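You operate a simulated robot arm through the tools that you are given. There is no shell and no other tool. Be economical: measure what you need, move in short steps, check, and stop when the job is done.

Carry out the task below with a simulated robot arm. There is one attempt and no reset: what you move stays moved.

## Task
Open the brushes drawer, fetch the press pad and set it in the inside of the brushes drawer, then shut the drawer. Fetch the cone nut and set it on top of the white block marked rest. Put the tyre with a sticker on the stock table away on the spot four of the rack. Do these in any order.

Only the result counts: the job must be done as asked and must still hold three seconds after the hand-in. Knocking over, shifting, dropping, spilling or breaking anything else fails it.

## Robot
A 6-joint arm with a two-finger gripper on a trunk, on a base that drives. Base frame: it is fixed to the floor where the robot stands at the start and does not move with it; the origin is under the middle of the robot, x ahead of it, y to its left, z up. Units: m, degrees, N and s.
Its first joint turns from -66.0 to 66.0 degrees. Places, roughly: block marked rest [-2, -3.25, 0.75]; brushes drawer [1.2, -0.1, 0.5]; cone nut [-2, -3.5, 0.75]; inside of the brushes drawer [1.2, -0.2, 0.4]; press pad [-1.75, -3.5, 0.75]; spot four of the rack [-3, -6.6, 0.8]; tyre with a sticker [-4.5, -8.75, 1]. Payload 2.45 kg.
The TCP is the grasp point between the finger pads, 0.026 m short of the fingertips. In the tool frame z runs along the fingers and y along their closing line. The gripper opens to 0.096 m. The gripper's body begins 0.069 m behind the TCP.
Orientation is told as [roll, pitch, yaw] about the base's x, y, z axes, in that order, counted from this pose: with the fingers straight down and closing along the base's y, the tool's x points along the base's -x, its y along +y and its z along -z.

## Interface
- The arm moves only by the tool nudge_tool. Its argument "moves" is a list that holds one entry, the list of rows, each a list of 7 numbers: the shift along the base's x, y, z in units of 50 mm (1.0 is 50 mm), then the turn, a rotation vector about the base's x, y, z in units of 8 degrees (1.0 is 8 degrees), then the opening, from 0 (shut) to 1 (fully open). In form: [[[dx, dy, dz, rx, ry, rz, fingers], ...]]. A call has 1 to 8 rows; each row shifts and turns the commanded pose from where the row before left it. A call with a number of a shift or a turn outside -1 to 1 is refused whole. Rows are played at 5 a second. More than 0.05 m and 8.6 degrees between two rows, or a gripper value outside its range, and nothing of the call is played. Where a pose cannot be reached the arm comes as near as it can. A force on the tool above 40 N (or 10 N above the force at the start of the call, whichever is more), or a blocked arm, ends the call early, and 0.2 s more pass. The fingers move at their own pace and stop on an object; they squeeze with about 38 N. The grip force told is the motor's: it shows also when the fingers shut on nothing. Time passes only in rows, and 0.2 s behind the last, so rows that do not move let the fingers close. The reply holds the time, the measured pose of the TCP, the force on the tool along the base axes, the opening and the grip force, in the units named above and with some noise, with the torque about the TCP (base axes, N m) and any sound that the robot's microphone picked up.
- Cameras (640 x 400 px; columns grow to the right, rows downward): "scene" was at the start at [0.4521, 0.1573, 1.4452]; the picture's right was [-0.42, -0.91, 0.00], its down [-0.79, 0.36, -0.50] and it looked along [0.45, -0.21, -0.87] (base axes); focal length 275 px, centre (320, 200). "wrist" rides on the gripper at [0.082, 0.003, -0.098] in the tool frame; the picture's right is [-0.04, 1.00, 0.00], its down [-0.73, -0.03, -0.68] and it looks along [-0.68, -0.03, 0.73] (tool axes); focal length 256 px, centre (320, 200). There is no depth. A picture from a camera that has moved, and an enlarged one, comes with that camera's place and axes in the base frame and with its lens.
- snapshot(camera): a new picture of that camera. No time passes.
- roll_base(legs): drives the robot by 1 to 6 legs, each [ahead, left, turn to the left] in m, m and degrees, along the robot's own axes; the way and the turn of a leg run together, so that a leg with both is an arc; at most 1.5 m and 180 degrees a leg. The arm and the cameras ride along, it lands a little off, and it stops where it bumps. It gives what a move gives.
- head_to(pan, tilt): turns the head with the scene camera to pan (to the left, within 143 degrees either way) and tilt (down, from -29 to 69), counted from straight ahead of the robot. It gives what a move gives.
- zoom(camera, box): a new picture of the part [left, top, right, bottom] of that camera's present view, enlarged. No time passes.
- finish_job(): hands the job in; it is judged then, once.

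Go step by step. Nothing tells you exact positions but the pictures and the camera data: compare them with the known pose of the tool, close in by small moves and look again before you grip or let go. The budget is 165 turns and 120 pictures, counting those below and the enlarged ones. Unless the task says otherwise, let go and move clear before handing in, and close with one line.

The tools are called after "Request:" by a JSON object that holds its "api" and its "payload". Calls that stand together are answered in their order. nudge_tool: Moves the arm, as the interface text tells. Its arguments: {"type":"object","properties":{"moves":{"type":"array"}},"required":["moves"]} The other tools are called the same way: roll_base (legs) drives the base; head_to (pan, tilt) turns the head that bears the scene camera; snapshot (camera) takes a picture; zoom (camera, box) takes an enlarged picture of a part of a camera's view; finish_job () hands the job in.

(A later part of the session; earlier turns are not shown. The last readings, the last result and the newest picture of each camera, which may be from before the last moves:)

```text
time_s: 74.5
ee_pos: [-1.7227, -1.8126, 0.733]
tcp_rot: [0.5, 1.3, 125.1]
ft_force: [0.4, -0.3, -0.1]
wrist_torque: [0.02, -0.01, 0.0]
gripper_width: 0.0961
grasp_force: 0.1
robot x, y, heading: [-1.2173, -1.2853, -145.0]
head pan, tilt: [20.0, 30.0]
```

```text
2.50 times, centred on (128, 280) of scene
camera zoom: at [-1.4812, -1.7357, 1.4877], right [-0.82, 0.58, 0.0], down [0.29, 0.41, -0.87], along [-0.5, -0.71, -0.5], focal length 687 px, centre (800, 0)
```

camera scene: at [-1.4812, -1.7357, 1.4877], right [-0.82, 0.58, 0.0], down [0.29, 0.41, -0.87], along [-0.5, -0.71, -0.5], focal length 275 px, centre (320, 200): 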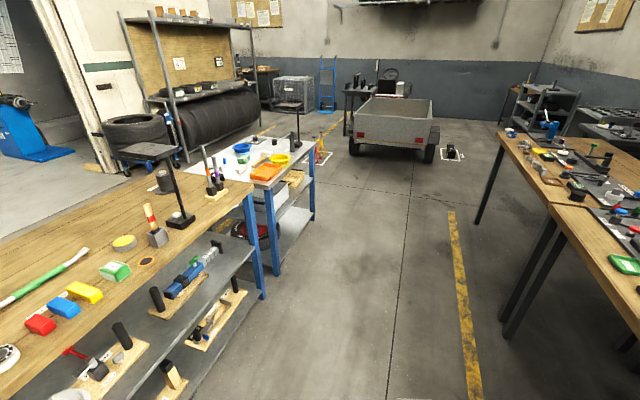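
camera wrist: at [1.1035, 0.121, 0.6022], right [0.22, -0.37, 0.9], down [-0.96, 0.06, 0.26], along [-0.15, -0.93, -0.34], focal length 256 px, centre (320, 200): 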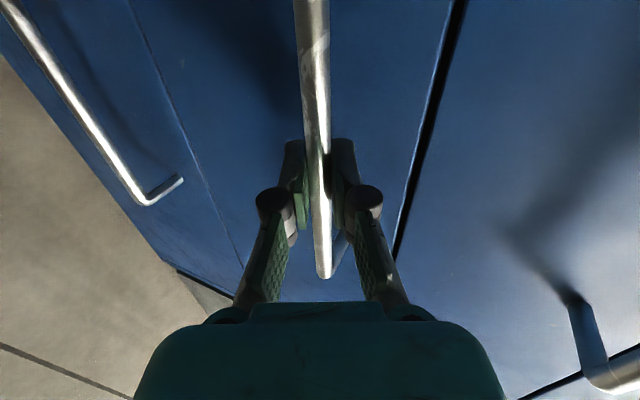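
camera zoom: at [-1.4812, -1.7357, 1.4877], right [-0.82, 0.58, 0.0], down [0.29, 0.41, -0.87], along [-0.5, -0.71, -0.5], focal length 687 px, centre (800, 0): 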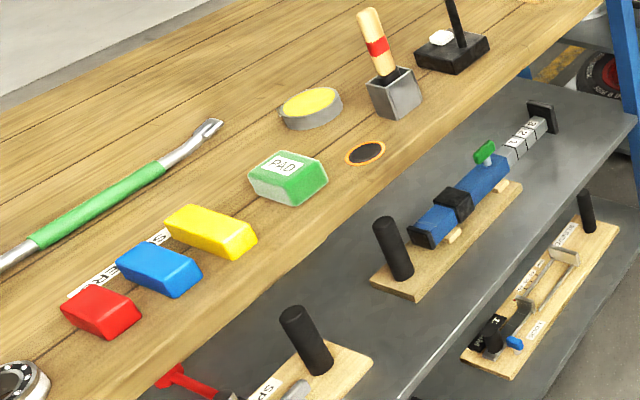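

Targets seem to be on the metal table (h≈1.5, t≈−3.6 in aisle coordinates). I raise the tool, then drive alongside.

Request:
{"api": "nudge_tool", "payload": {"moves": [[[-0.2, -0.14, 1, 0, 0, 0, 1], [-0.2, -0.14, 1, 0, 0, 0, 1], [-0.2, -0.14, 1, 0, 0, 0, 1], [-0.2, -0.14, 1, 0, 0, 0, 1], [-0.2, -0.14, 1, 0, 0, 0, 1], [-0.2, -0.14, 1, 0, 0, 0, 1]]]}}

Request:
{"api": "roll_base", "payload": {"legs": [[0, 0, 2], [1.0, 0.1, 0], [0.8, 0, 0]]}}

Request:
{"api": "head_to", "payload": {"pan": 80, "tilt": 35}}

Request:
{"api": "snapshot", "payload": {"camera": "scene"}}

```text
refused: row 1 steps farther than a row can; nothing moved
```

```text
time_s: 84.1
ee_pos: [-3.0975, -3.0012, 0.7322]
tcp_rot: [0.5, 1.3, 127.8]
ft_force: [-0.3, -0.1, 0.0]
wrist_torque: [-0.04, 0.0, 0.01]
gripper_width: 0.0959
grasp_force: 0.1
robot x, y, heading: [-2.6152, -2.4507, -142.5]
head pan, tilt: [20.0, 30.0]
```

```text
time_s: 85.4
ee_pos: [-3.0978, -3.002, 0.7334]
tcp_rot: [0.6, 1.3, 127.8]
ft_force: [0.2, 0.6, 0.7]
wrist_torque: [-0.01, -0.02, -0.01]
gripper_width: 0.0959
grasp_force: 0.1
robot x, y, heading: [-2.6143, -2.4562, -142.7]
head pan, tilt: [80.0, 35.0]
```

```text
83 pictures are left
camera scene: at [-2.7707, -2.9151, 1.4798], right [-0.89, -0.46, 0.0], down [-0.26, 0.51, -0.82], along [0.38, -0.73, -0.57], focal length 275 px, centre (320, 200)
```

scene: 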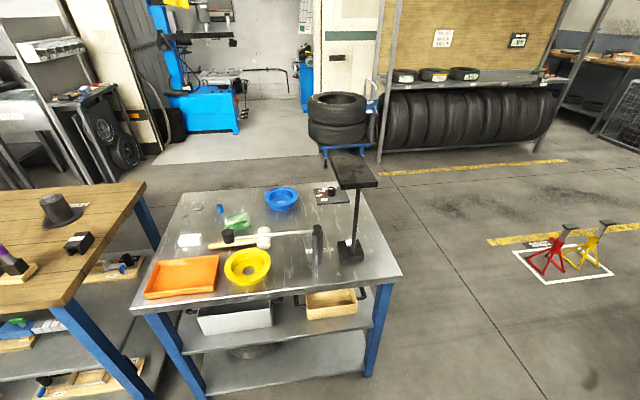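

Request:
{"api": "zoom", "payload": {"camera": "scene", "box": [140, 170, 396, 330]}}

Request:
{"api": "zoom", "payload": {"camera": "scene", "box": [170, 180, 298, 260]}}

```text
2.50 times, centred on (268, 250) of scene
camera zoom: at [-2.7707, -2.9151, 1.4798], right [-0.89, -0.46, 0.0], down [-0.26, 0.51, -0.82], along [0.38, -0.73, -0.57], focal length 687 px, centre (450, 75)
```

zoom: 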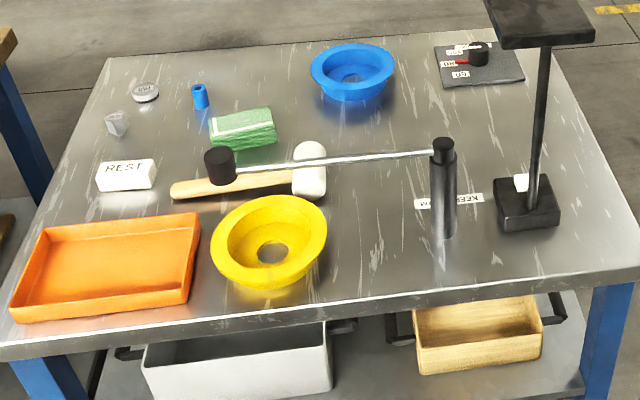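

```text
5.00 times, centred on (234, 220) of scene
camera zoom: at [-2.7707, -2.9151, 1.4798], right [-0.89, -0.46, 0.0], down [-0.26, 0.51, -0.82], along [0.38, -0.73, -0.57], focal length 1375 px, centre (750, 100)
```

zoom: 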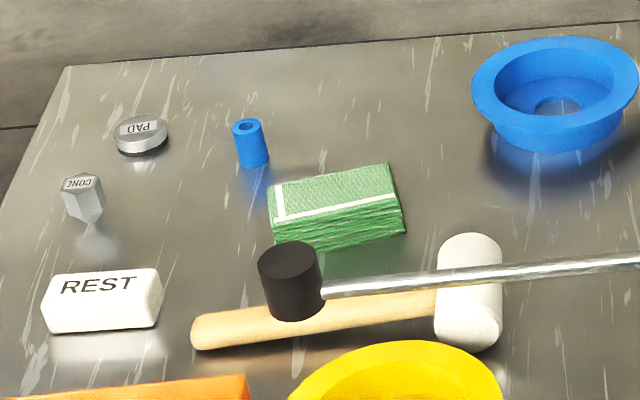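

The press pad (PAD disc), the CONE nut and the REST block are clear on the metal table. I raise the tool and turn to face the table, keeping a distance.

Request:
{"api": "nudge_tool", "payload": {"moves": [[[-0.2, -0.15, 0.9, 0, 0, 0, 1], [-0.2, -0.15, 0.9, 0, 0, 0, 1], [-0.2, -0.15, 0.9, 0, 0, 0, 1], [-0.2, -0.15, 0.9, 0, 0, 0, 1], [-0.2, -0.15, 0.9, 0, 0, 0, 1], [-0.2, -0.15, 0.9, 0, 0, 0, 1], [-0.1, -0.07, 0.9, 0, 0, 0, 1]]]}}

```text
time_s: 87.0
ee_pos: [-3.2041, -3.1192, 0.7876]
tcp_rot: [0.7, 1.4, 127.7]
ft_force: [0.1, -0.3, -0.4]
wrist_torque: [0.0, -0.01, 0.01]
gripper_width: 0.0959
grasp_force: 0.0
out of reach, approached as far as the arm can: row 1, 2, 3, 4, 5, 6, 7
robot x, y, heading: [-2.6145, -2.4482, -142.3]
head pan, tilt: [80.0, 35.0]
```

The tool-down height is limited at short reach; I extend forward and see how high it gets.

Request:
{"api": "nudge_tool", "payload": {"moves": [[[-0.6, -0.46, 0.3, 0, 0, 0, 1], [-0.6, -0.46, 0.3, 0, 0, 0, 1], [-0.6, -0.46, 0.3, 0, 0, 0, 1], [0, 0, 0.6, 0, 0, 0, 1]]]}}

```text
time_s: 88.0
ee_pos: [-3.2988, -3.1867, 0.862]
tcp_rot: [0.6, 1.3, 127.8]
ft_force: [-0.2, -0.1, -0.6]
wrist_torque: [0.0, -0.01, -0.01]
gripper_width: 0.0962
grasp_force: 0.2
robot x, y, heading: [-2.6137, -2.4547, -142.6]
head pan, tilt: [80.0, 35.0]
```

Request:
{"api": "nudge_tool", "payload": {"moves": [[[0, 0, 0.8, 0, 0, 0, 1], [0, 0, 0.8, 0, 0, 0, 1], [0, 0, 0.8, 0, 0, 0, 1]]]}}

```text
time_s: 88.8
ee_pos: [-3.3294, -3.2264, 0.9435]
tcp_rot: [0.6, 1.4, 127.8]
ft_force: [0.5, -0.8, 0.5]
wrist_torque: [0.02, 0.0, -0.05]
gripper_width: 0.096
grasp_force: 0.1
out of reach, approached as far as the arm can: row 1, 2, 3
robot x, y, heading: [-2.6155, -2.453, -142.4]
head pan, tilt: [80.0, 35.0]
```

Reach and height are coupled: nearer means lower. I'll retract low, then turn toward the table edge with the tool short of it, then raise over it.

Request:
{"api": "nudge_tool", "payload": {"moves": [[[0, 0, -1, 0, 0, 0, 1], [0, 0, -1, 0, 0, 0, 1], [0.66, 0.64, -0.37, 0, 0, 0, 1], [0.66, 0.64, -0.37, 0, 0, 0, 1], [0.66, 0.64, -0.37, 0, 0, 0, 1], [0.66, 0.64, -0.37, 0, 0, 0, 1], [0.66, 0.64, -0.37, 0, 0, 0, 1], [0.66, 0.64, -0.37, 0, 0, 0, 1]]]}}

```text
time_s: 90.6
ee_pos: [-3.1296, -3.0312, 0.7321]
tcp_rot: [0.6, 1.2, 127.7]
ft_force: [0.1, -0.1, 0.8]
wrist_torque: [0.0, -0.01, -0.02]
gripper_width: 0.096
grasp_force: 0.1
robot x, y, heading: [-2.6149, -2.4495, -142.5]
head pan, tilt: [80.0, 35.0]
```

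Request:
{"api": "nudge_tool", "payload": {"moves": [[[0.5, 0.4, -0.5, 0, 0, 0, 1], [0.5, 0.4, -0.5, 0, 0, 0, 1]]]}}

Request:
{"api": "roll_base", "payload": {"legs": [[0, -0.04, 0], [0, 0, 60]]}}

Request:
{"api": "head_to", "payload": {"pan": 0, "tilt": 50}}

Request:
{"api": "snapshot", "payload": {"camera": "scene"}}

```text
time_s: 91.2
ee_pos: [-3.0793, -2.9921, 0.6803]
tcp_rot: [0.7, 1.4, 127.6]
ft_force: [-0.5, 0.0, -0.2]
wrist_torque: [0.01, 0.03, -0.02]
gripper_width: 0.0958
grasp_force: 0.0
robot x, y, heading: [-2.6188, -2.4489, -142.6]
head pan, tilt: [80.0, 35.0]
```

```text
time_s: 94.7
ee_pos: [-2.4089, -3.0928, 0.6798]
tcp_rot: [0.6, 1.4, -172.6]
ft_force: [0.8, 0.4, 0.1]
wrist_torque: [0.01, -0.03, -0.01]
gripper_width: 0.0963
grasp_force: 0.1
robot x, y, heading: [-2.6397, -2.421, -82.8]
head pan, tilt: [80.0, 35.0]
```

```text
time_s: 96.2
ee_pos: [-2.4081, -3.0947, 0.6793]
tcp_rot: [0.6, 1.3, -172.6]
ft_force: [0.6, -0.7, -0.8]
wrist_torque: [0.01, 0.02, -0.02]
gripper_width: 0.0958
grasp_force: 0.1
robot x, y, heading: [-2.6436, -2.4237, -82.8]
head pan, tilt: [0.0, 50.0]
```

```text
80 pictures are left
camera scene: at [-2.397, -2.8618, 1.4581], right [-0.99, -0.12, 0.0], down [-0.1, 0.76, -0.64], along [0.08, -0.64, -0.77], focal length 275 px, centre (320, 200)
```

scene: 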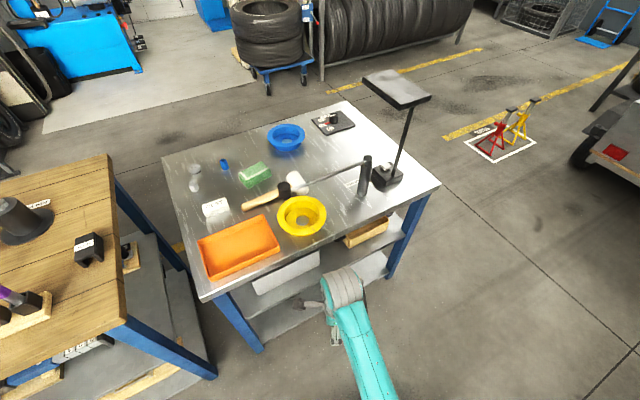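

The way is clear. I finish the turn and shift right so the tool lines up with the cone nut and rest block.

Request:
{"api": "roll_base", "payload": {"legs": [[0, 0, 29.3], [0, -0.15, 0]]}}

Request:
{"api": "head_to", "payload": {"pan": 10, "tilt": 50}}

Request:
{"api": "snapshot", "payload": {"camera": "scene"}}

Request:
{"api": "snapshot", "payload": {"camera": "wrist"}}

```text
time_s: 99.0
ee_pos: [-2.2319, -2.9854, 0.6804]
tcp_rot: [0.6, 1.3, -143.4]
ft_force: [-0.8, 0.0, 0.0]
wrist_torque: [-0.03, -0.05, -0.03]
gripper_width: 0.0956
grasp_force: 0.2
robot x, y, heading: [-2.7617, -2.5111, -53.6]
head pan, tilt: [0.0, 50.0]
```

```text
time_s: 99.8
ee_pos: [-2.231, -2.9847, 0.6804]
tcp_rot: [0.7, 1.2, -143.4]
ft_force: [0.2, -0.4, 0.2]
wrist_torque: [-0.03, 0.0, -0.01]
gripper_width: 0.0957
grasp_force: 0.0
robot x, y, heading: [-2.7658, -2.5075, -53.8]
head pan, tilt: [10.0, 50.0]
```

```text
79 pictures are left
camera scene: at [-2.3252, -2.7698, 1.4581], right [-0.69, -0.72, 0.0], down [-0.55, 0.53, -0.64], along [0.46, -0.44, -0.77], focal length 275 px, centre (320, 200)
```

scene: 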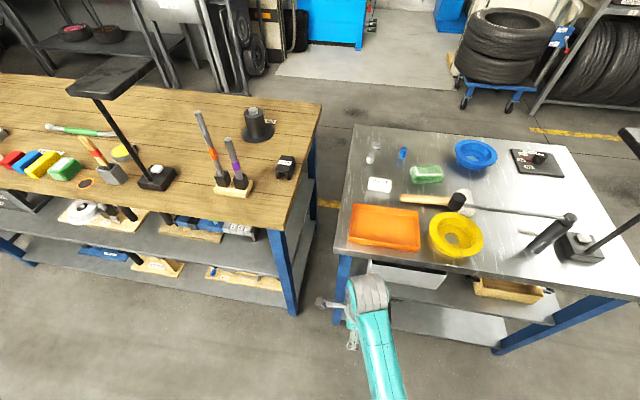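

```text
78 pictures are left
camera wrist: at [-2.166, -2.9408, 0.7791], right [0.56, -0.83, 0.01], down [-0.62, -0.42, 0.66], along [-0.54, -0.38, -0.75], focal length 256 px, centre (320, 200)
```

wrist: 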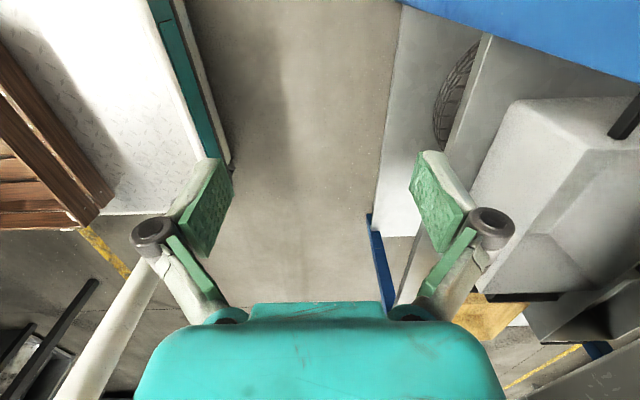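

I back up 0.1 m so the tool can rise to a safe height before crossing the table edge.

Request:
{"api": "roll_base", "payload": {"legs": [[-0.1, 0, 0]]}}

Request:
{"api": "nudge_tool", "payload": {"moves": [[[0.5, -0.68, 0.4, 0, 0, 0, 1], [0.5, -0.68, 0.4, 0, 0, 0, 1], [0.5, -0.68, 0.4, 0, 0, 0, 1], [0.3, -0.4, 0.8, 0, 0, 0, 1], [0.1, -0.13, 0.9, 0, 0, 0, 1], [0.1, -0.13, 0.9, 0, 0, 0, 1]]]}}

```text
time_s: 100.9
ee_pos: [-2.2917, -2.9049, 0.6798]
tcp_rot: [0.5, 1.3, -143.4]
ft_force: [-0.1, -0.6, -0.3]
wrist_torque: [-0.01, -0.03, -0.02]
gripper_width: 0.096
grasp_force: 0.0
robot x, y, heading: [-2.8214, -2.4294, -54.0]
head pan, tilt: [10.0, 50.0]
```

```text
time_s: 102.3
ee_pos: [-2.1605, -3.0626, 0.8024]
tcp_rot: [0.7, 1.5, -143.4]
ft_force: [0.2, -0.6, 0.3]
wrist_torque: [-0.01, 0.01, -0.03]
gripper_width: 0.096
grasp_force: 0.1
out of reach, approached as far as the arm can: row 4, 5, 6
robot x, y, heading: [-2.8209, -2.4297, -53.5]
head pan, tilt: [10.0, 50.0]
```

Request:
{"api": "nudge_tool", "payload": {"moves": [[[0.3, -0.4, 0.4, 0, 0, 0, 1], [0.3, -0.4, 0.4, 0, 0, 0, 1], [0.3, -0.4, 0.4, 0, 0, 0, 1]]]}}

Request:
{"api": "snapshot", "payload": {"camera": "scene"}}

Request:
{"api": "snapshot", "payload": {"camera": "wrist"}}

```text
time_s: 103.1
ee_pos: [-2.1163, -3.1237, 0.8611]
tcp_rot: [0.7, 1.2, -143.4]
ft_force: [1.0, 1.3, -0.7]
wrist_torque: [0.02, 0.02, -0.03]
gripper_width: 0.0963
grasp_force: 0.1
robot x, y, heading: [-2.8229, -2.4296, -53.6]
head pan, tilt: [10.0, 50.0]
```

```text
77 pictures are left
camera scene: at [-2.3844, -2.6887, 1.4581], right [-0.69, -0.72, 0.0], down [-0.55, 0.53, -0.64], along [0.47, -0.44, -0.77], focal length 275 px, centre (320, 200)
```

scene: 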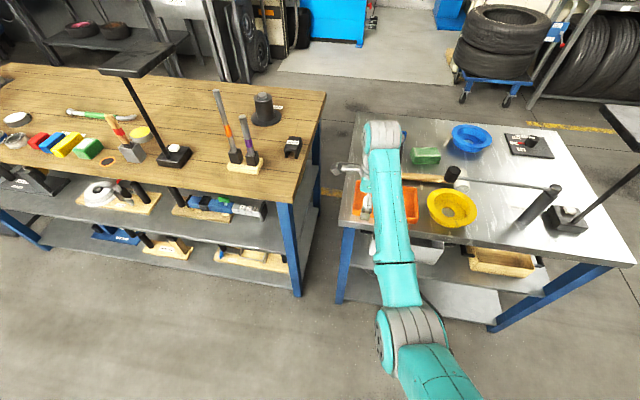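

```text
76 pictures are left
camera wrist: at [-2.0515, -3.0788, 0.9594], right [0.56, -0.83, 0.01], down [-0.62, -0.42, 0.66], along [-0.54, -0.38, -0.75], focal length 256 px, centre (320, 200)
```

wrist: 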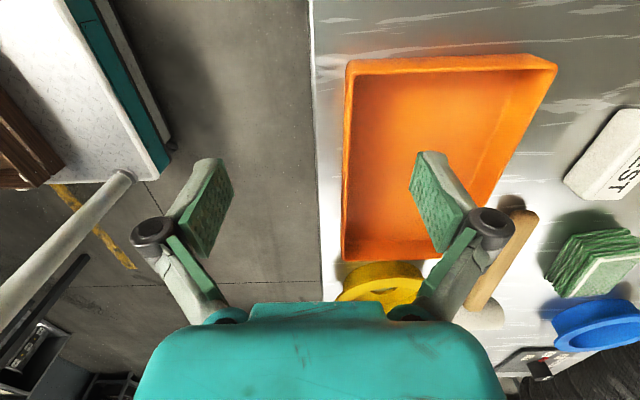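

I drive forward 0.33 m to bring the tool above the nut area.

Request:
{"api": "roll_base", "payload": {"legs": [[0.33, 0, 0]]}}

Request:
{"api": "snapshot", "payload": {"camera": "wrist"}}

Request:
{"api": "snapshot", "payload": {"camera": "scene"}}

```text
time_s: 105.3
ee_pos: [-1.927, -3.399, 0.8599]
tcp_rot: [0.8, 1.4, -143.9]
ft_force: [-0.4, 0.5, 0.3]
wrist_torque: [0.0, 0.01, 0.06]
gripper_width: 0.096
grasp_force: 0.0
robot x, y, heading: [-2.6289, -2.6976, -54.1]
head pan, tilt: [10.0, 50.0]
```

```text
75 pictures are left
camera wrist: at [-1.8615, -3.3543, 0.9595], right [0.56, -0.83, 0.01], down [-0.63, -0.41, 0.66], along [-0.55, -0.37, -0.75], focal length 256 px, centre (320, 200)
```

wrist: 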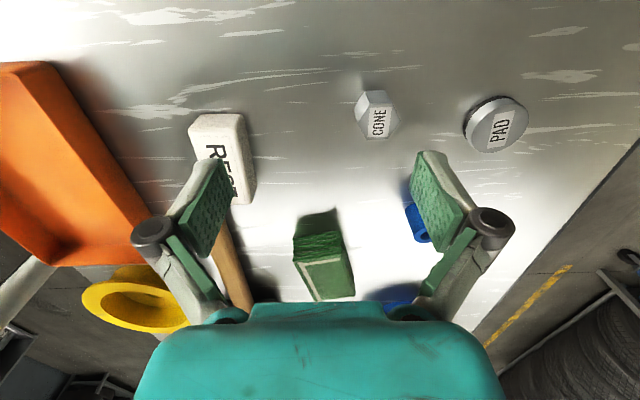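

```text
74 pictures are left
camera scene: at [-2.1908, -2.9615, 1.4581], right [-0.7, -0.72, 0.0], down [-0.55, 0.53, -0.64], along [0.46, -0.45, -0.77], focal length 275 px, centre (320, 200)
```

scene: 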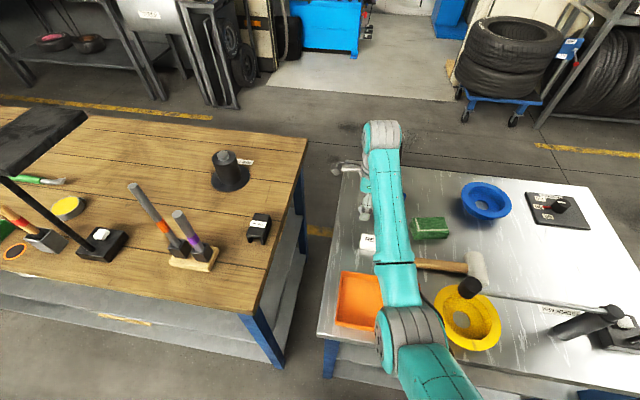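

The nut is about 4 cm ahead of the TCP. I align above it with fingers partly open and lower partly.

Request:
{"api": "nudge_tool", "payload": {"moves": [[[0.24, -0.35, 0, 0, 0, 0, 0.6], [0.24, -0.35, 0, 0, 0, 0, 0.6], [0, 0, -0.4, 0, 0, 0, 0.6]]]}}

Request:
{"api": "snapshot", "payload": {"camera": "wrist"}}

```text
time_s: 106.1
ee_pos: [-1.9026, -3.4347, 0.8394]
tcp_rot: [0.7, 1.3, -143.9]
ft_force: [1.2, -0.1, 0.2]
wrist_torque: [0.0, -0.01, 0.0]
gripper_width: 0.0574
grasp_force: 0.0
robot x, y, heading: [-2.6263, -2.6981, -54.2]
head pan, tilt: [10.0, 50.0]
```

```text
73 pictures are left
camera wrist: at [-1.8362, -3.3899, 0.9394], right [0.56, -0.83, 0.01], down [-0.63, -0.41, 0.66], along [-0.54, -0.37, -0.75], focal length 256 px, centre (320, 200)
```

wrist: 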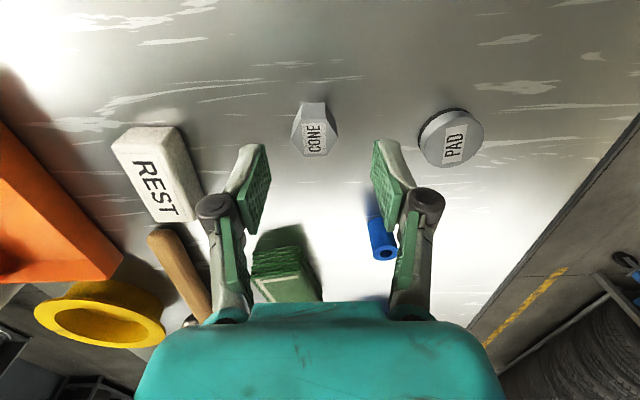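

The nut is centred below the fingers; I lower.

Request:
{"api": "nudge_tool", "payload": {"moves": [[[0, 0, -0.5, 0, 0, 0, 0.6], [0, 0, -0.5, 0, 0, 0, 0.6]]]}}

Request:
{"api": "snapshot", "payload": {"camera": "wrist"}}

```text
time_s: 106.7
ee_pos: [-1.9034, -3.4347, 0.7909]
tcp_rot: [0.7, 1.3, -143.9]
ft_force: [-0.1, 0.3, -0.1]
wrist_torque: [0.02, 0.0, -0.02]
gripper_width: 0.0578
grasp_force: 0.1
robot x, y, heading: [-2.6248, -2.6982, -54.2]
head pan, tilt: [10.0, 50.0]
```

```text
72 pictures are left
camera wrist: at [-1.8376, -3.3896, 0.8902], right [0.56, -0.83, 0.01], down [-0.63, -0.41, 0.66], along [-0.54, -0.37, -0.75], focal length 256 px, centre (320, 200)
```

wrist: 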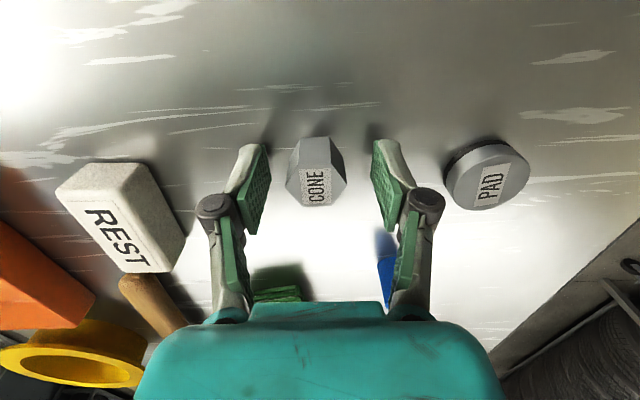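

Request:
{"api": "nudge_tool", "payload": {"moves": [[[0, 0, -0.16, 0, 0, 0, 0.6], [0, 0, 0, 0, 0, 0, 0.6]]]}}

Request:
{"api": "zoom", "payload": {"camera": "wrist", "box": [200, 100, 440, 250]}}

```text
time_s: 107.3
ee_pos: [-1.9036, -3.4329, 0.783]
tcp_rot: [0.7, 1.4, -144.0]
ft_force: [-0.2, 1.4, 8.9]
wrist_torque: [0.22, 0.29, -0.03]
gripper_width: 0.0605
grasp_force: 2.4
robot x, y, heading: [-2.6254, -2.6982, -54.0]
head pan, tilt: [10.0, 50.0]
```

```text
2.67 times, centred on (320, 175) of wrist
camera zoom: at [-1.8383, -3.3892, 0.882], right [0.56, -0.83, 0.01], down [-0.63, -0.41, 0.66], along [-0.54, -0.37, -0.75], focal length 683 px, centre (320, 267)
```

zoom: 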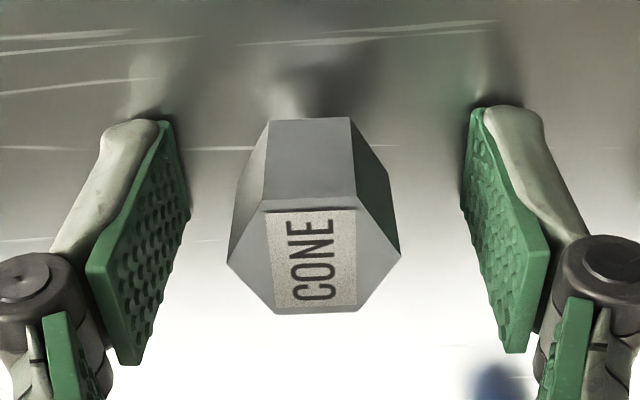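

The tips just touch the table (table ≈0.757 m). The hex has corners along the closing line, so I lift 2 mm, rotate 30° onto flats, and close.

Request:
{"api": "nudge_tool", "payload": {"moves": [[[0, 0, 0.06, 0, 0, 0, 0.6], [0, 0, 0, 0, 0, 1, 0.6], [0, 0, 0, 0, 0, 1, 0.6], [0, 0, 0, 0, 0, 1, 0.6], [0, 0, 0, 0, 0, 0.75, 0.6]]]}}

Request:
{"api": "zoom", "payload": {"camera": "wrist", "box": [200, 100, 440, 250]}}

```text
time_s: 108.5
ee_pos: [-1.9049, -3.4329, 0.7854]
tcp_rot: [0.7, 1.4, -113.8]
ft_force: [1.0, -0.4, 0.2]
wrist_torque: [0.0, 0.01, -0.04]
gripper_width: 0.0578
grasp_force: 0.0
robot x, y, heading: [-2.6276, -2.7001, -54.1]
head pan, tilt: [10.0, 50.0]
```

```text
2.67 times, centred on (320, 175) of wrist
camera zoom: at [-1.8692, -3.3619, 0.8844], right [0.9, -0.44, 0.01], down [-0.34, -0.67, 0.66], along [-0.28, -0.6, -0.75], focal length 683 px, centre (320, 267)
```

zoom: 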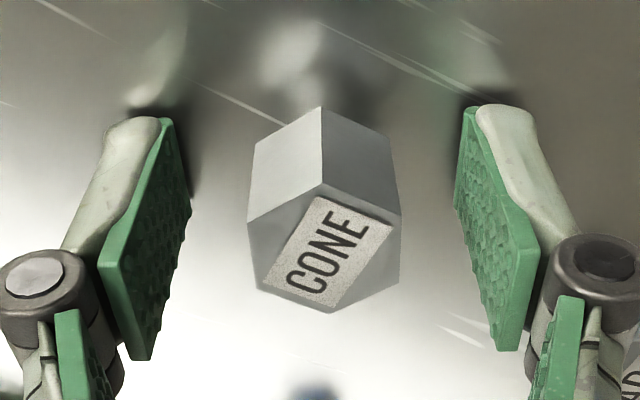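

Flats face the pads. Close.

Request:
{"api": "nudge_tool", "payload": {"moves": [[[0, 0, 0, 0, 0, 0, 0], [0, 0, 0, 0, 0, 0, 0], [0, 0, 0, 0, 0, 0, 0], [0, 0, 0.5, 0, 0, 0, 0]]]}}

Request:
{"api": "snapshot", "payload": {"camera": "wrist"}}

```text
time_s: 109.5
ee_pos: [-1.9042, -3.4365, 0.8126]
tcp_rot: [0.6, 1.4, -113.9]
ft_force: [0.0, -0.4, -1.3]
wrist_torque: [0.02, 0.01, 0.01]
gripper_width: 0.0276
grasp_force: 38.3
robot x, y, heading: [-2.6253, -2.7007, -54.1]
head pan, tilt: [10.0, 50.0]
```

```text
69 pictures are left
camera wrist: at [-1.8693, -3.3637, 0.9114], right [0.9, -0.44, 0.01], down [-0.34, -0.67, 0.66], along [-0.29, -0.6, -0.75], focal length 256 px, centre (320, 200)
```

wrist: 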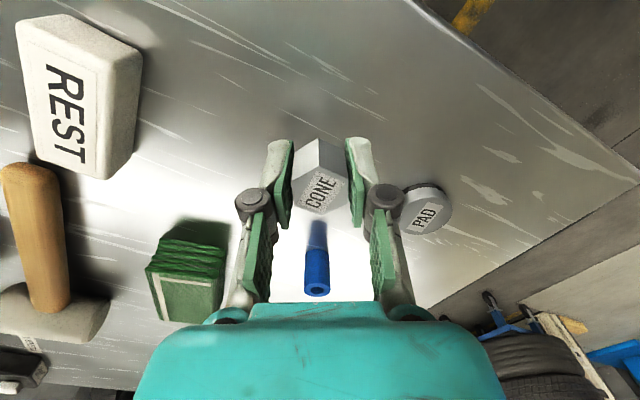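

The nut is held. The REST block's top centre is at about (−2.00, −3.355, 0.789). I lift and move above it.

Request:
{"api": "nudge_tool", "payload": {"moves": [[[0, 0, 0.8, 0, 0, 0, 0], [-0.64, 0.54, 0, 0, 0, 0, 0], [-0.64, 0.54, 0, 0, 0, 0, 0], [-0.64, 0.54, 0, 0, 0, 0, 0]]]}}

Request:
{"api": "snapshot", "payload": {"camera": "wrist"}}

```text
time_s: 110.5
ee_pos: [-1.9742, -3.3739, 0.8158]
tcp_rot: [1.2, 1.1, -113.9]
ft_force: [3.8, -3.5, 24.4]
wrist_torque: [0.21, 0.26, -0.04]
gripper_width: 0.0276
grasp_force: 37.5
out of reach, approached as far as the arm can: row 3, 4
robot x, y, heading: [-2.6241, -2.7015, -54.3]
head pan, tilt: [10.0, 50.0]
```

```text
68 pictures are left
camera wrist: at [-1.9399, -3.3023, 0.9147], right [0.9, -0.44, 0.02], down [-0.34, -0.67, 0.66], along [-0.28, -0.6, -0.75], focal length 256 px, centre (320, 200)
```

wrist: 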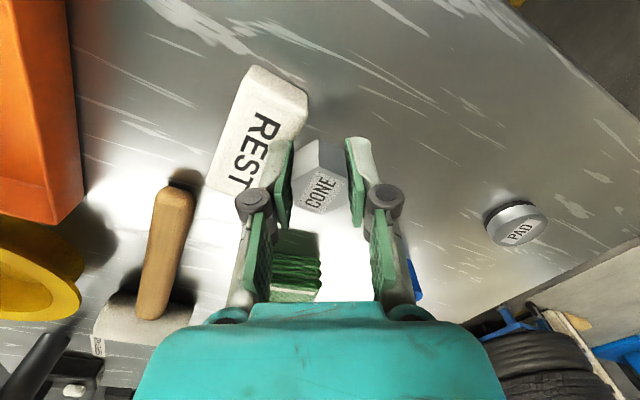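

The arm met its near limit and sagged onto the block's edge. I lift back out at once and then use the base to shift.

Request:
{"api": "nudge_tool", "payload": {"moves": [[[0.25, -0.3, 0.7, 0, 0, 0, 0], [0.25, -0.3, 0.7, 0, 0, 0, 0]]]}}

Request:
{"api": "snapshot", "payload": {"camera": "wrist"}}

```text
time_s: 111.1
ee_pos: [-1.9358, -3.4145, 0.86]
tcp_rot: [0.6, 1.4, -113.9]
ft_force: [0.4, 0.7, -1.3]
wrist_torque: [0.0, -0.02, 0.04]
gripper_width: 0.0278
grasp_force: 37.7
out of reach, approached as far as the arm can: row 1, 2
robot x, y, heading: [-2.6269, -2.6976, -53.8]
head pan, tilt: [10.0, 50.0]
```

```text
67 pictures are left
camera wrist: at [-1.901, -3.343, 0.96], right [0.9, -0.44, 0.01], down [-0.34, -0.67, 0.66], along [-0.29, -0.6, -0.75], focal length 256 px, centre (320, 200)
```

wrist: 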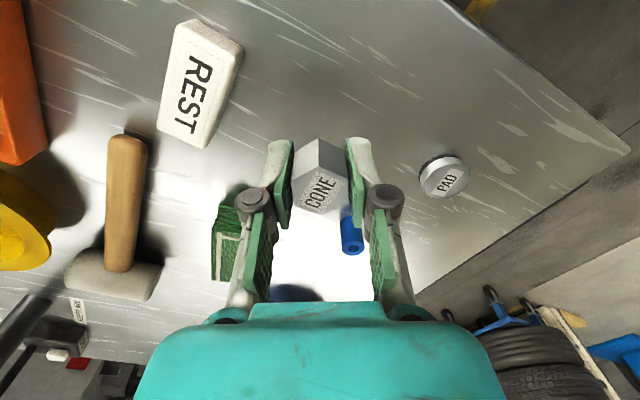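

The block has not moved. I back the base up about 0.1 m so the arm can stay extended.

Request:
{"api": "roll_base", "payload": {"legs": [[-0.1, -0.017, 0]]}}

Request:
{"api": "snapshot", "payload": {"camera": "wrist"}}

```text
time_s: 112.2
ee_pos: [-2.0074, -3.3447, 0.8614]
tcp_rot: [0.6, 1.3, -114.1]
ft_force: [0.0, 0.3, -1.2]
wrist_torque: [-0.01, -0.02, 0.01]
gripper_width: 0.0279
grasp_force: 37.9
robot x, y, heading: [-2.6963, -2.6309, -54.1]
head pan, tilt: [10.0, 50.0]
```

```text
66 pictures are left
camera wrist: at [-1.9731, -3.274, 0.9607], right [0.9, -0.44, 0.01], down [-0.34, -0.67, 0.66], along [-0.29, -0.6, -0.75], focal length 256 px, centre (320, 200)
```

wrist: 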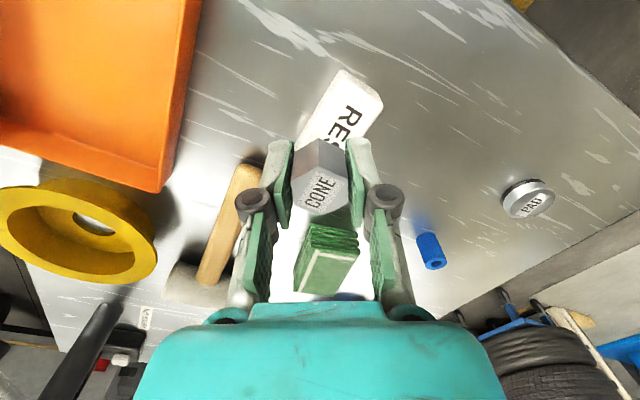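

Now fine alignment and part-lowering.

Request:
{"api": "nudge_tool", "payload": {"moves": [[[0.17, -0.23, 0, 0, 0, 0, 0], [0, 0, -0.5, 0, 0, 0, 0]]]}}

Request:
{"api": "snapshot", "payload": {"camera": "wrist"}}

Request:
{"api": "zoom", "payload": {"camera": "scene", "box": [290, 150, 490, 275]}}

```text
time_s: 112.8
ee_pos: [-1.9996, -3.3579, 0.8369]
tcp_rot: [0.8, 1.3, -114.0]
ft_force: [-0.3, 0.6, -0.3]
wrist_torque: [0.01, 0.04, -0.01]
gripper_width: 0.028
grasp_force: 38.1
robot x, y, heading: [-2.698, -2.6313, -54.4]
head pan, tilt: [10.0, 50.0]
```

```text
65 pictures are left
camera wrist: at [-1.9643, -3.2854, 0.9366], right [0.9, -0.44, 0.01], down [-0.34, -0.67, 0.66], along [-0.29, -0.6, -0.75], focal length 256 px, centre (320, 200)
```

wrist: 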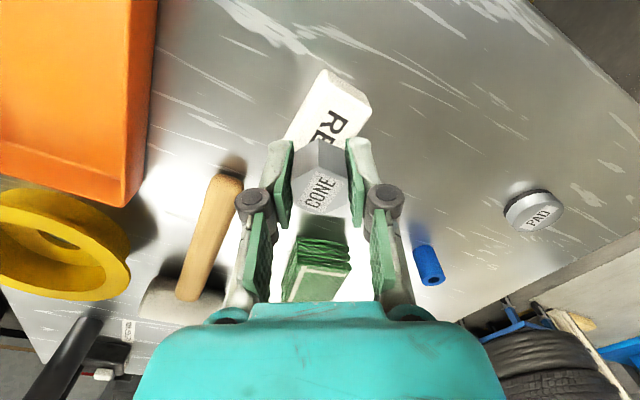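

```text
3.20 times, centred on (390, 212) of scene
camera zoom: at [-2.2625, -2.892, 1.4581], right [-0.7, -0.72, 0.0], down [-0.55, 0.53, -0.64], along [0.46, -0.45, -0.77], focal length 880 px, centre (96, 160)
```

zoom: 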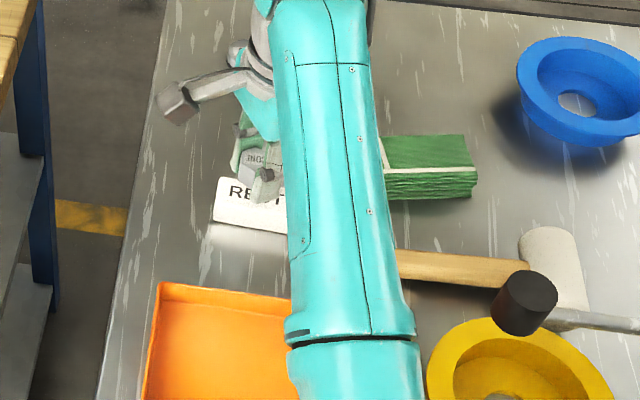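

Aligned. I lower until light contact.

Request:
{"api": "nudge_tool", "payload": {"moves": [[[0, 0, -0.32, 0, 0, 0, 0], [0, 0, -0.06, 0, 0, 0, 0]]]}}

```text
time_s: 113.5
ee_pos: [-1.9998, -3.3573, 0.8169]
tcp_rot: [0.8, 1.3, -114.0]
ft_force: [0.3, -0.1, -1.3]
wrist_torque: [0.01, 0.0, 0.0]
gripper_width: 0.0281
grasp_force: 38.2
robot x, y, heading: [-2.6982, -2.6283, -54.3]
head pan, tilt: [10.0, 50.0]
```

Request:
{"api": "nudge_tool", "payload": {"moves": [[[0, 0, -0.05, 0, 0, 0, 0]]]}}

Request:
{"api": "zoom", "payload": {"camera": "wrist", "box": [220, 60, 420, 185]}}

```text
time_s: 113.8
ee_pos: [-1.9994, -3.358, 0.8163]
tcp_rot: [0.9, 1.3, -113.9]
ft_force: [-2.3, 2.1, 10.9]
wrist_torque: [0.09, 0.12, -0.01]
gripper_width: 0.0276
grasp_force: 37.6
robot x, y, heading: [-2.6958, -2.6279, -54.5]
head pan, tilt: [10.0, 50.0]
```

```text
3.20 times, centred on (320, 122) of wrist
camera zoom: at [-1.9647, -3.2859, 0.9156], right [0.9, -0.44, 0.01], down [-0.34, -0.67, 0.66], along [-0.28, -0.6, -0.75], focal length 819 px, centre (320, 448)
```

zoom: 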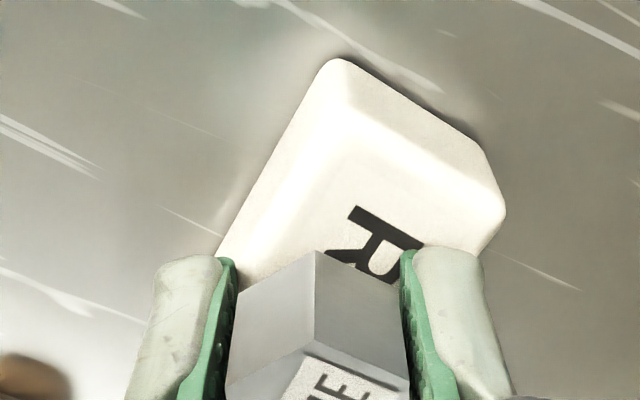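

Contact at 11 N. I release and lift straight up.

Request:
{"api": "nudge_tool", "payload": {"moves": [[[0, 0, 0.02, 0, 0, 0, 0.5], [0, 0, 0, 0, 0, 0, 0.5], [0, 0, 0, 0, 0, 0, 0.5], [0, 0, 0.5, 0, 0, 0, 0.5], [0.1, -0.13, 0.5, 0, 0, 0, 0.5]]]}}

Request:
{"api": "snapshot", "payload": {"camera": "wrist"}}

```text
time_s: 115.0
ee_pos: [-1.9954, -3.3641, 0.8659]
tcp_rot: [0.7, 1.3, -114.1]
ft_force: [-0.2, 0.0, 0.2]
wrist_torque: [-0.02, 0.0, 0.02]
gripper_width: 0.0478
grasp_force: 0.0
robot x, y, heading: [-2.6953, -2.6294, -54.3]
head pan, tilt: [10.0, 50.0]
```

```text
62 pictures are left
camera wrist: at [-1.9598, -3.2925, 0.9654], right [0.9, -0.44, 0.01], down [-0.34, -0.67, 0.66], along [-0.29, -0.6, -0.75], focal length 256 px, centre (320, 200)
```

wrist: 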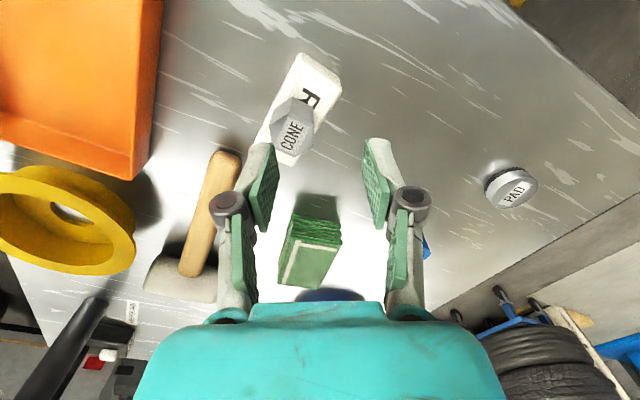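

The cone nut stands on the REST block. Next, the pad: I rise a bit and drive forward 0.17 m.

Request:
{"api": "nudge_tool", "payload": {"moves": [[[0.2, -0.27, 0.4, 0, 0, 0, 0.8], [0.2, -0.27, 0.4, 0, 0, 0, 0.8]]]}}

Request:
{"api": "roll_base", "payload": {"legs": [[0.16, 0.015, 0]]}}

Request:
{"api": "snapshot", "payload": {"camera": "wrist"}}

```text
time_s: 115.7
ee_pos: [-1.9757, -3.3903, 0.9054]
tcp_rot: [0.8, 1.4, -114.0]
ft_force: [-0.5, 0.3, 0.2]
wrist_torque: [0.01, -0.02, 0.01]
gripper_width: 0.0766
grasp_force: 0.1
robot x, y, heading: [-2.697, -2.6314, -54.3]
head pan, tilt: [10.0, 50.0]
```

```text
time_s: 117.1
ee_pos: [-1.871, -3.5115, 0.9054]
tcp_rot: [0.6, 1.3, -114.1]
ft_force: [0.1, -0.8, -0.4]
wrist_torque: [-0.05, 0.0, -0.03]
gripper_width: 0.0769
grasp_force: 0.0
robot x, y, heading: [-2.5887, -2.7522, -54.4]
head pan, tilt: [10.0, 50.0]
```

```text
61 pictures are left
camera wrist: at [-1.8355, -3.4407, 1.0048], right [0.9, -0.44, 0.01], down [-0.34, -0.67, 0.66], along [-0.29, -0.6, -0.75], focal length 256 px, centre (320, 200)
```

wrist: 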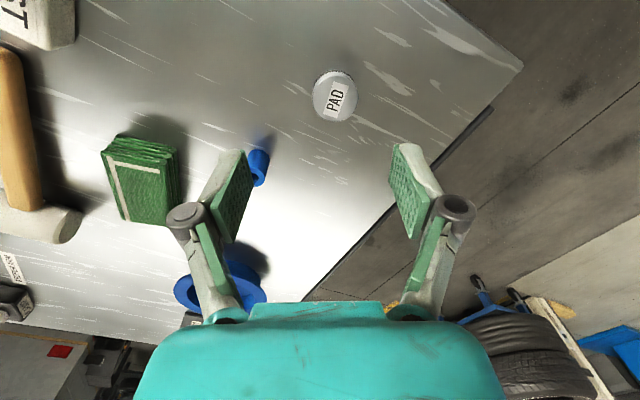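

The pad is right below. I align and lower.

Request:
{"api": "nudge_tool", "payload": {"moves": [[[0.28, -0.15, 0, 0, 0, 0, 0.8], [0, 0, -0.8, 0, 0, 0, 0.8], [0, 0, -0.8, 0, 0, 0, 0.8], [0, 0, -0.5, 0, 0, 0, 0.8]]]}}

Request:
{"api": "snapshot", "payload": {"camera": "wrist"}}

```text
time_s: 118.1
ee_pos: [-1.8572, -3.5193, 0.8021]
tcp_rot: [0.9, 1.3, -114.1]
ft_force: [-0.1, 0.6, -0.9]
wrist_torque: [0.03, -0.04, 0.01]
gripper_width: 0.0769
grasp_force: 0.1
robot x, y, heading: [-2.5904, -2.7506, -54.2]
head pan, tilt: [10.0, 50.0]
```

```text
60 pictures are left
camera wrist: at [-1.8218, -3.4476, 0.9021], right [0.9, -0.44, 0.01], down [-0.34, -0.67, 0.66], along [-0.29, -0.6, -0.75], focal length 256 px, centre (320, 200)
```

wrist: 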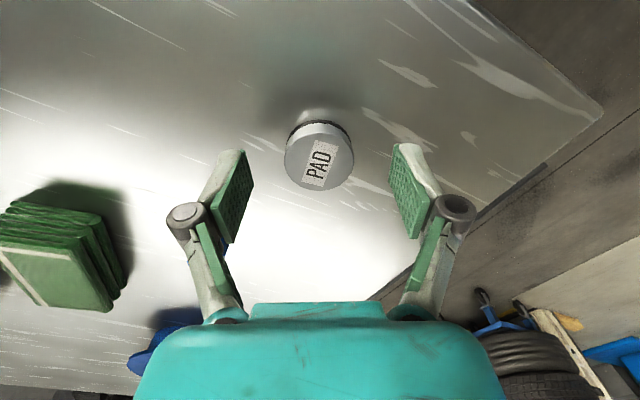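

Request:
{"api": "nudge_tool", "payload": {"moves": [[[0.02, 0.03, -0.36, 0, 0, 0, 0.8], [0, 0, 0, 0, 0, 0, 0], [0, 0, 0, 0, 0, 0, 0], [0, 0, 0, 0, 0, 0, 0]]]}}

Request:
{"api": "snapshot", "payload": {"camera": "wrist"}}

```text
time_s: 119.1
ee_pos: [-1.8554, -3.5186, 0.7863]
tcp_rot: [0.9, 1.3, -114.0]
ft_force: [-1.7, -0.1, 20.2]
wrist_torque: [0.04, 0.56, 0.0]
gripper_width: 0.0406
grasp_force: 38.0
robot x, y, heading: [-2.5904, -2.7529, -54.3]
head pan, tilt: [10.0, 50.0]
```

```text
59 pictures are left
camera wrist: at [-1.8206, -3.4461, 0.885], right [0.9, -0.44, 0.01], down [-0.34, -0.67, 0.66], along [-0.28, -0.6, -0.75], focal length 256 px, centre (320, 200)
```

wrist: 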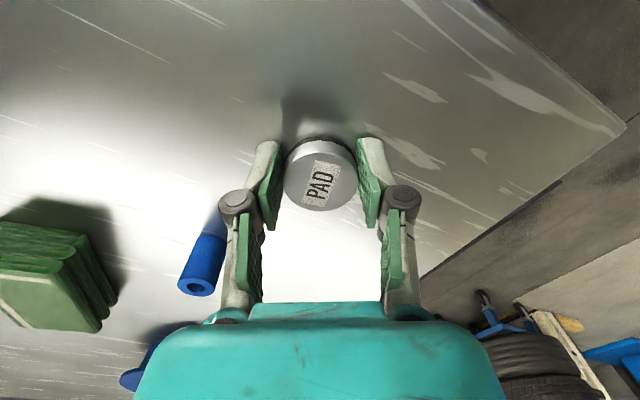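

The pad is held (41 mm). I lift and back the base away from the table.

Request:
{"api": "nudge_tool", "payload": {"moves": [[[0, 0, 0.8, 0, 0, 0, 0], [0, 0, 0.8, 0, 0, 0, 0], [0.05, -0.07, 0.8, 0, 0, 0, 0]]]}}

Request:
{"api": "roll_base", "payload": {"legs": [[-0.45, 0, 0]]}}

Request:
{"api": "snapshot", "payload": {"camera": "wrist"}}

```text
time_s: 119.9
ee_pos: [-1.8523, -3.5196, 0.903]
tcp_rot: [0.7, 1.3, -114.1]
ft_force: [0.6, -0.5, -1.9]
wrist_torque: [0.02, 0.01, -0.03]
gripper_width: 0.0402
grasp_force: 38.0
robot x, y, heading: [-2.5888, -2.7521, -54.1]
head pan, tilt: [10.0, 50.0]
```

```text
time_s: 122.7
ee_pos: [-2.1079, -3.1579, 0.9027]
tcp_rot: [0.7, 1.3, -113.9]
ft_force: [0.4, 0.5, -1.8]
wrist_torque: [-0.01, 0.0, -0.01]
gripper_width: 0.0403
grasp_force: 38.0
robot x, y, heading: [-2.8538, -2.3903, -54.3]
head pan, tilt: [10.0, 50.0]
stopped in leg 1: the robot was blocked; the commanded pose is now the measured one
```

```text
58 pictures are left
camera wrist: at [-2.0744, -3.0856, 1.0022], right [0.9, -0.44, 0.01], down [-0.34, -0.67, 0.66], along [-0.28, -0.6, -0.75], focal length 256 px, centre (320, 200)
```

wrist: 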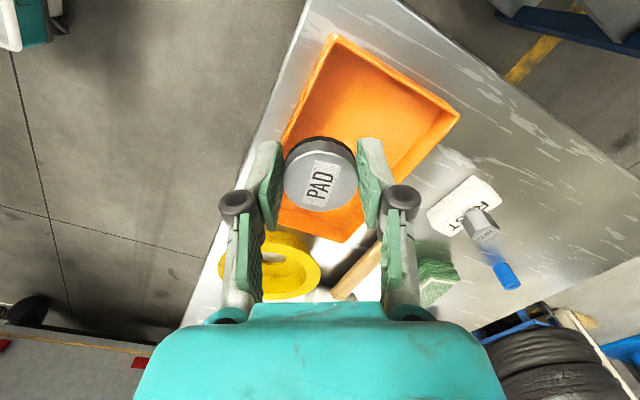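

The rear just touched the opposite table. I edge forward, then retract the arm off the table edge.

Request:
{"api": "roll_base", "payload": {"legs": [[0.02, 0, 0]]}}

Request:
{"api": "nudge_tool", "payload": {"moves": [[[-0.3, 0.4, -0.3, 0, 0, 0, 0], [-0.3, 0.4, -0.3, 0, 0, 0, 0], [-0.3, 0.4, -0.3, 0, 0, 0, 0], [-0.3, 0.4, -0.4, 0, 0, 0, 0], [-0.3, 0.4, -0.4, 0, 0, 0, 0], [-0.3, 0.4, -0.4, 0, 0, 0, 0], [-0.3, 0.4, -0.5, 0, 0, 0, 0]]]}}

Request:
{"api": "head_to", "payload": {"pan": 143, "tilt": 40}}

Request:
{"api": "snapshot", "payload": {"camera": "scene"}}

```text
time_s: 123.5
ee_pos: [-2.098, -3.1726, 0.9035]
tcp_rot: [0.8, 1.4, -113.9]
ft_force: [0.2, -1.7, -1.1]
wrist_torque: [0.0, -0.01, -0.02]
gripper_width: 0.0404
grasp_force: 38.3
robot x, y, heading: [-2.8405, -2.4069, -53.9]
head pan, tilt: [10.0, 50.0]
```

```text
time_s: 125.1
ee_pos: [-2.2, -3.0325, 0.7728]
tcp_rot: [0.8, 1.3, -113.8]
ft_force: [-0.4, -0.7, -1.5]
wrist_torque: [0.02, 0.02, 0.02]
gripper_width: 0.0403
grasp_force: 38.0
robot x, y, heading: [-2.84, -2.4048, -54.0]
head pan, tilt: [10.0, 50.0]
```

```text
time_s: 127.2
ee_pos: [-2.1998, -3.0334, 0.775]
tcp_rot: [0.8, 1.4, -113.8]
ft_force: [0.5, 0.8, -1.3]
wrist_torque: [0.03, 0.01, 0.01]
gripper_width: 0.0401
grasp_force: 37.7
robot x, y, heading: [-2.8415, -2.4084, -54.1]
head pan, tilt: [143.0, 40.0]
```

```text
57 pictures are left
camera scene: at [-2.4577, -2.5286, 1.4723], right [1.0, -0.02, 0.0], down [-0.01, -0.64, -0.77], along [0.01, 0.77, -0.64], focal length 275 px, centre (320, 200)
```

scene: 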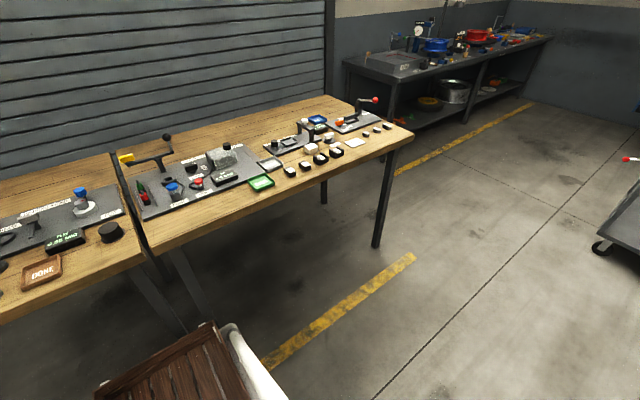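

I retract further, then turn left to face back along the aisle.

Request:
{"api": "nudge_tool", "payload": {"moves": [[[-0.5, 0.68, -0.4, 0, 0, 0, 0], [-0.5, 0.68, -0.4, 0, 0, 0, 0], [-0.4, 0.54, -0.4, 0, 0, 0, 0]]]}}

Request:
{"api": "roll_base", "payload": {"legs": [[0, 0, 90.5]]}}

Request:
{"api": "head_to", "payload": {"pan": 0, "tilt": 30}}

Request:
{"api": "snapshot", "payload": {"camera": "scene"}}

```text
time_s: 128.0
ee_pos: [-2.271, -2.9394, 0.7151]
tcp_rot: [0.8, 1.3, -113.8]
ft_force: [-0.2, 0.6, -1.4]
wrist_torque: [0.01, 0.0, 0.03]
gripper_width: 0.0404
grasp_force: 38.7
robot x, y, heading: [-2.8396, -2.4064, -54.1]
head pan, tilt: [143.0, 40.0]
```

```text
time_s: 129.7
ee_pos: [-2.1246, -2.8121, 0.7141]
tcp_rot: [0.7, 1.3, -101.7]
ft_force: [0.2, -0.5, -1.3]
wrist_torque: [0.01, 0.01, -0.02]
gripper_width: 0.0402
grasp_force: 37.4
robot x, y, heading: [-2.7909, -2.4089, -42.2]
head pan, tilt: [143.0, 40.0]
stopped in leg 1: the robot was blocked; the commanded pose is now the measured one
```

```text
time_s: 131.9
ee_pos: [-2.1255, -2.8125, 0.7151]
tcp_rot: [0.8, 1.2, -101.7]
ft_force: [0.1, -0.7, -0.8]
wrist_torque: [0.02, 0.0, 0.01]
gripper_width: 0.0402
grasp_force: 38.1
robot x, y, heading: [-2.7889, -2.4094, -42.0]
head pan, tilt: [0.0, 30.0]
```

```text
56 pictures are left
camera scene: at [-2.3093, -2.5924, 1.4876], right [-0.67, -0.74, 0.0], down [-0.37, 0.33, -0.87], along [0.64, -0.58, -0.5], focal length 275 px, centre (320, 200)
```

scene: 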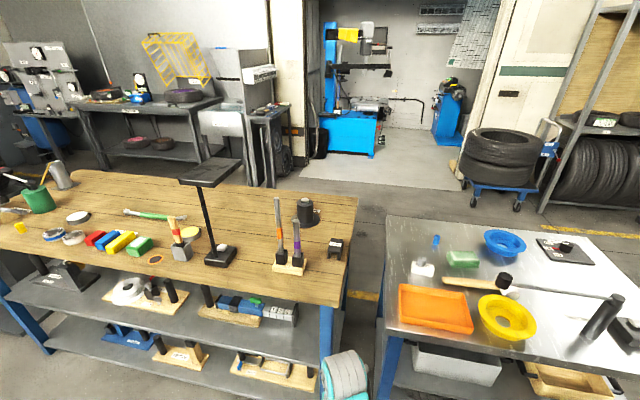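

The rear corner met the table legs behind. I step forward (toward the bench side) and continue the turn.

Request:
{"api": "roll_base", "payload": {"legs": [[0.1, -0.04, 0], [0, 0, 40]]}}

```text
time_s: 135.0
ee_pos: [-1.9742, -2.3782, 0.7151]
tcp_rot: [0.8, 1.3, -61.1]
ft_force: [-0.6, -0.5, -1.3]
wrist_torque: [0.02, -0.03, 0.0]
gripper_width: 0.0402
grasp_force: 38.7
robot x, y, heading: [-2.7443, -2.5039, -1.6]
head pan, tilt: [0.0, 30.0]
```

Request:
{"api": "roll_base", "payload": {"legs": [[0, 0, 38], [1.4, 0.12, 0], [0.4, 0.12, 0], [0.4, 0.25, 0]]}}

Request:
{"api": "head_to", "payload": {"pan": -10, "tilt": 40}}

Request:
{"api": "snapshot", "payload": {"camera": "scene"}}

```text
time_s: 148.4
ee_pos: [-0.7679, -0.1994, 0.7139]
tcp_rot: [0.8, 1.3, -21.6]
ft_force: [-0.7, -0.2, -0.8]
wrist_torque: [0.03, 0.0, -0.03]
gripper_width: 0.04
grasp_force: 38.1
robot x, y, heading: [-1.2787, -0.7878, 38.2]
head pan, tilt: [0.0, 30.0]
```

```text
time_s: 149.1
ee_pos: [-0.7668, -0.1999, 0.7141]
tcp_rot: [0.8, 1.3, -21.6]
ft_force: [0.1, -0.3, -2.2]
wrist_torque: [0.01, -0.01, -0.03]
gripper_width: 0.0399
grasp_force: 38.0
robot x, y, heading: [-1.2788, -0.7889, 37.6]
head pan, tilt: [-10.0, 40.0]
```

```text
55 pictures are left
camera scene: at [-1.01, -0.3604, 1.4723], right [0.47, -0.88, 0.0], down [-0.57, -0.3, -0.77], along [0.68, 0.36, -0.64], focal length 275 px, centre (320, 200)
```

scene: 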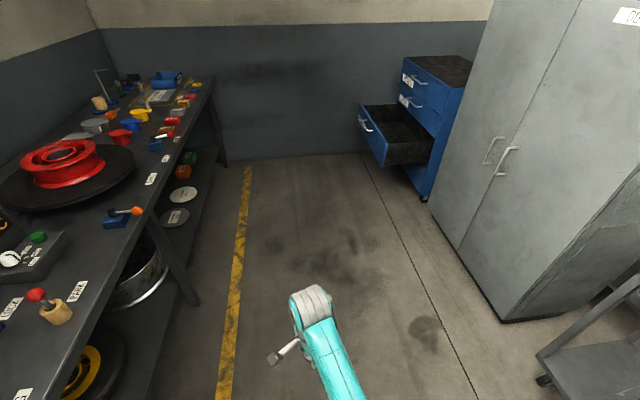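

The open drawer is visible. I drive ahead, turn right to face the cabinets, then slide left toward the drawer.

Request:
{"api": "roll_base", "payload": {"legs": [[1.0, 0.14, 0], [0, 0, -91], [0, 0.7, 0]]}}

Request:
{"api": "head_to", "payload": {"pan": 25, "tilt": 50}}

Request:
{"api": "snapshot", "payload": {"camera": "scene"}}

```text
time_s: 161.8
ee_pos: [0.5901, -0.0758, 0.7133]
tcp_rot: [0.9, 1.3, -110.0]
ft_force: [-0.1, 0.0, -2.1]
wrist_torque: [0.0, 0.05, -0.01]
gripper_width: 0.0399
grasp_force: 37.9
robot x, y, heading: [-0.0067, 0.4171, -50.5]
head pan, tilt: [-10.0, 40.0]
```

```text
time_s: 162.8
ee_pos: [0.5906, -0.077, 0.7143]
tcp_rot: [0.7, 1.3, -110.1]
ft_force: [0.0, 0.7, -0.5]
wrist_torque: [0.0, 0.04, 0.03]
gripper_width: 0.04
grasp_force: 38.5
robot x, y, heading: [-0.01, 0.4191, -50.6]
head pan, tilt: [25.0, 50.0]
```

```text
54 pictures are left
camera scene: at [0.4518, 0.2044, 1.4581], right [-0.43, -0.9, 0.0], down [-0.69, 0.33, -0.64], along [0.58, -0.28, -0.77], focal length 275 px, centre (320, 200)
```

scene: 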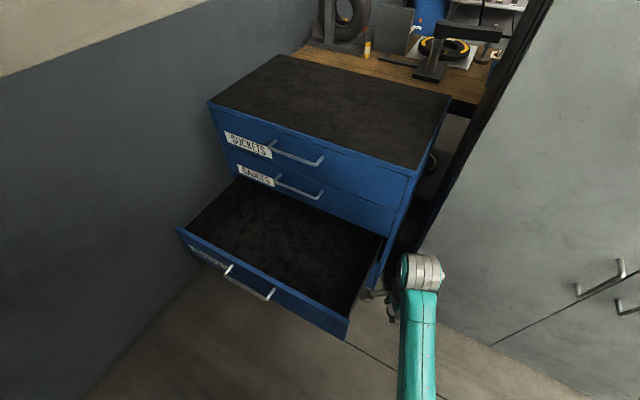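

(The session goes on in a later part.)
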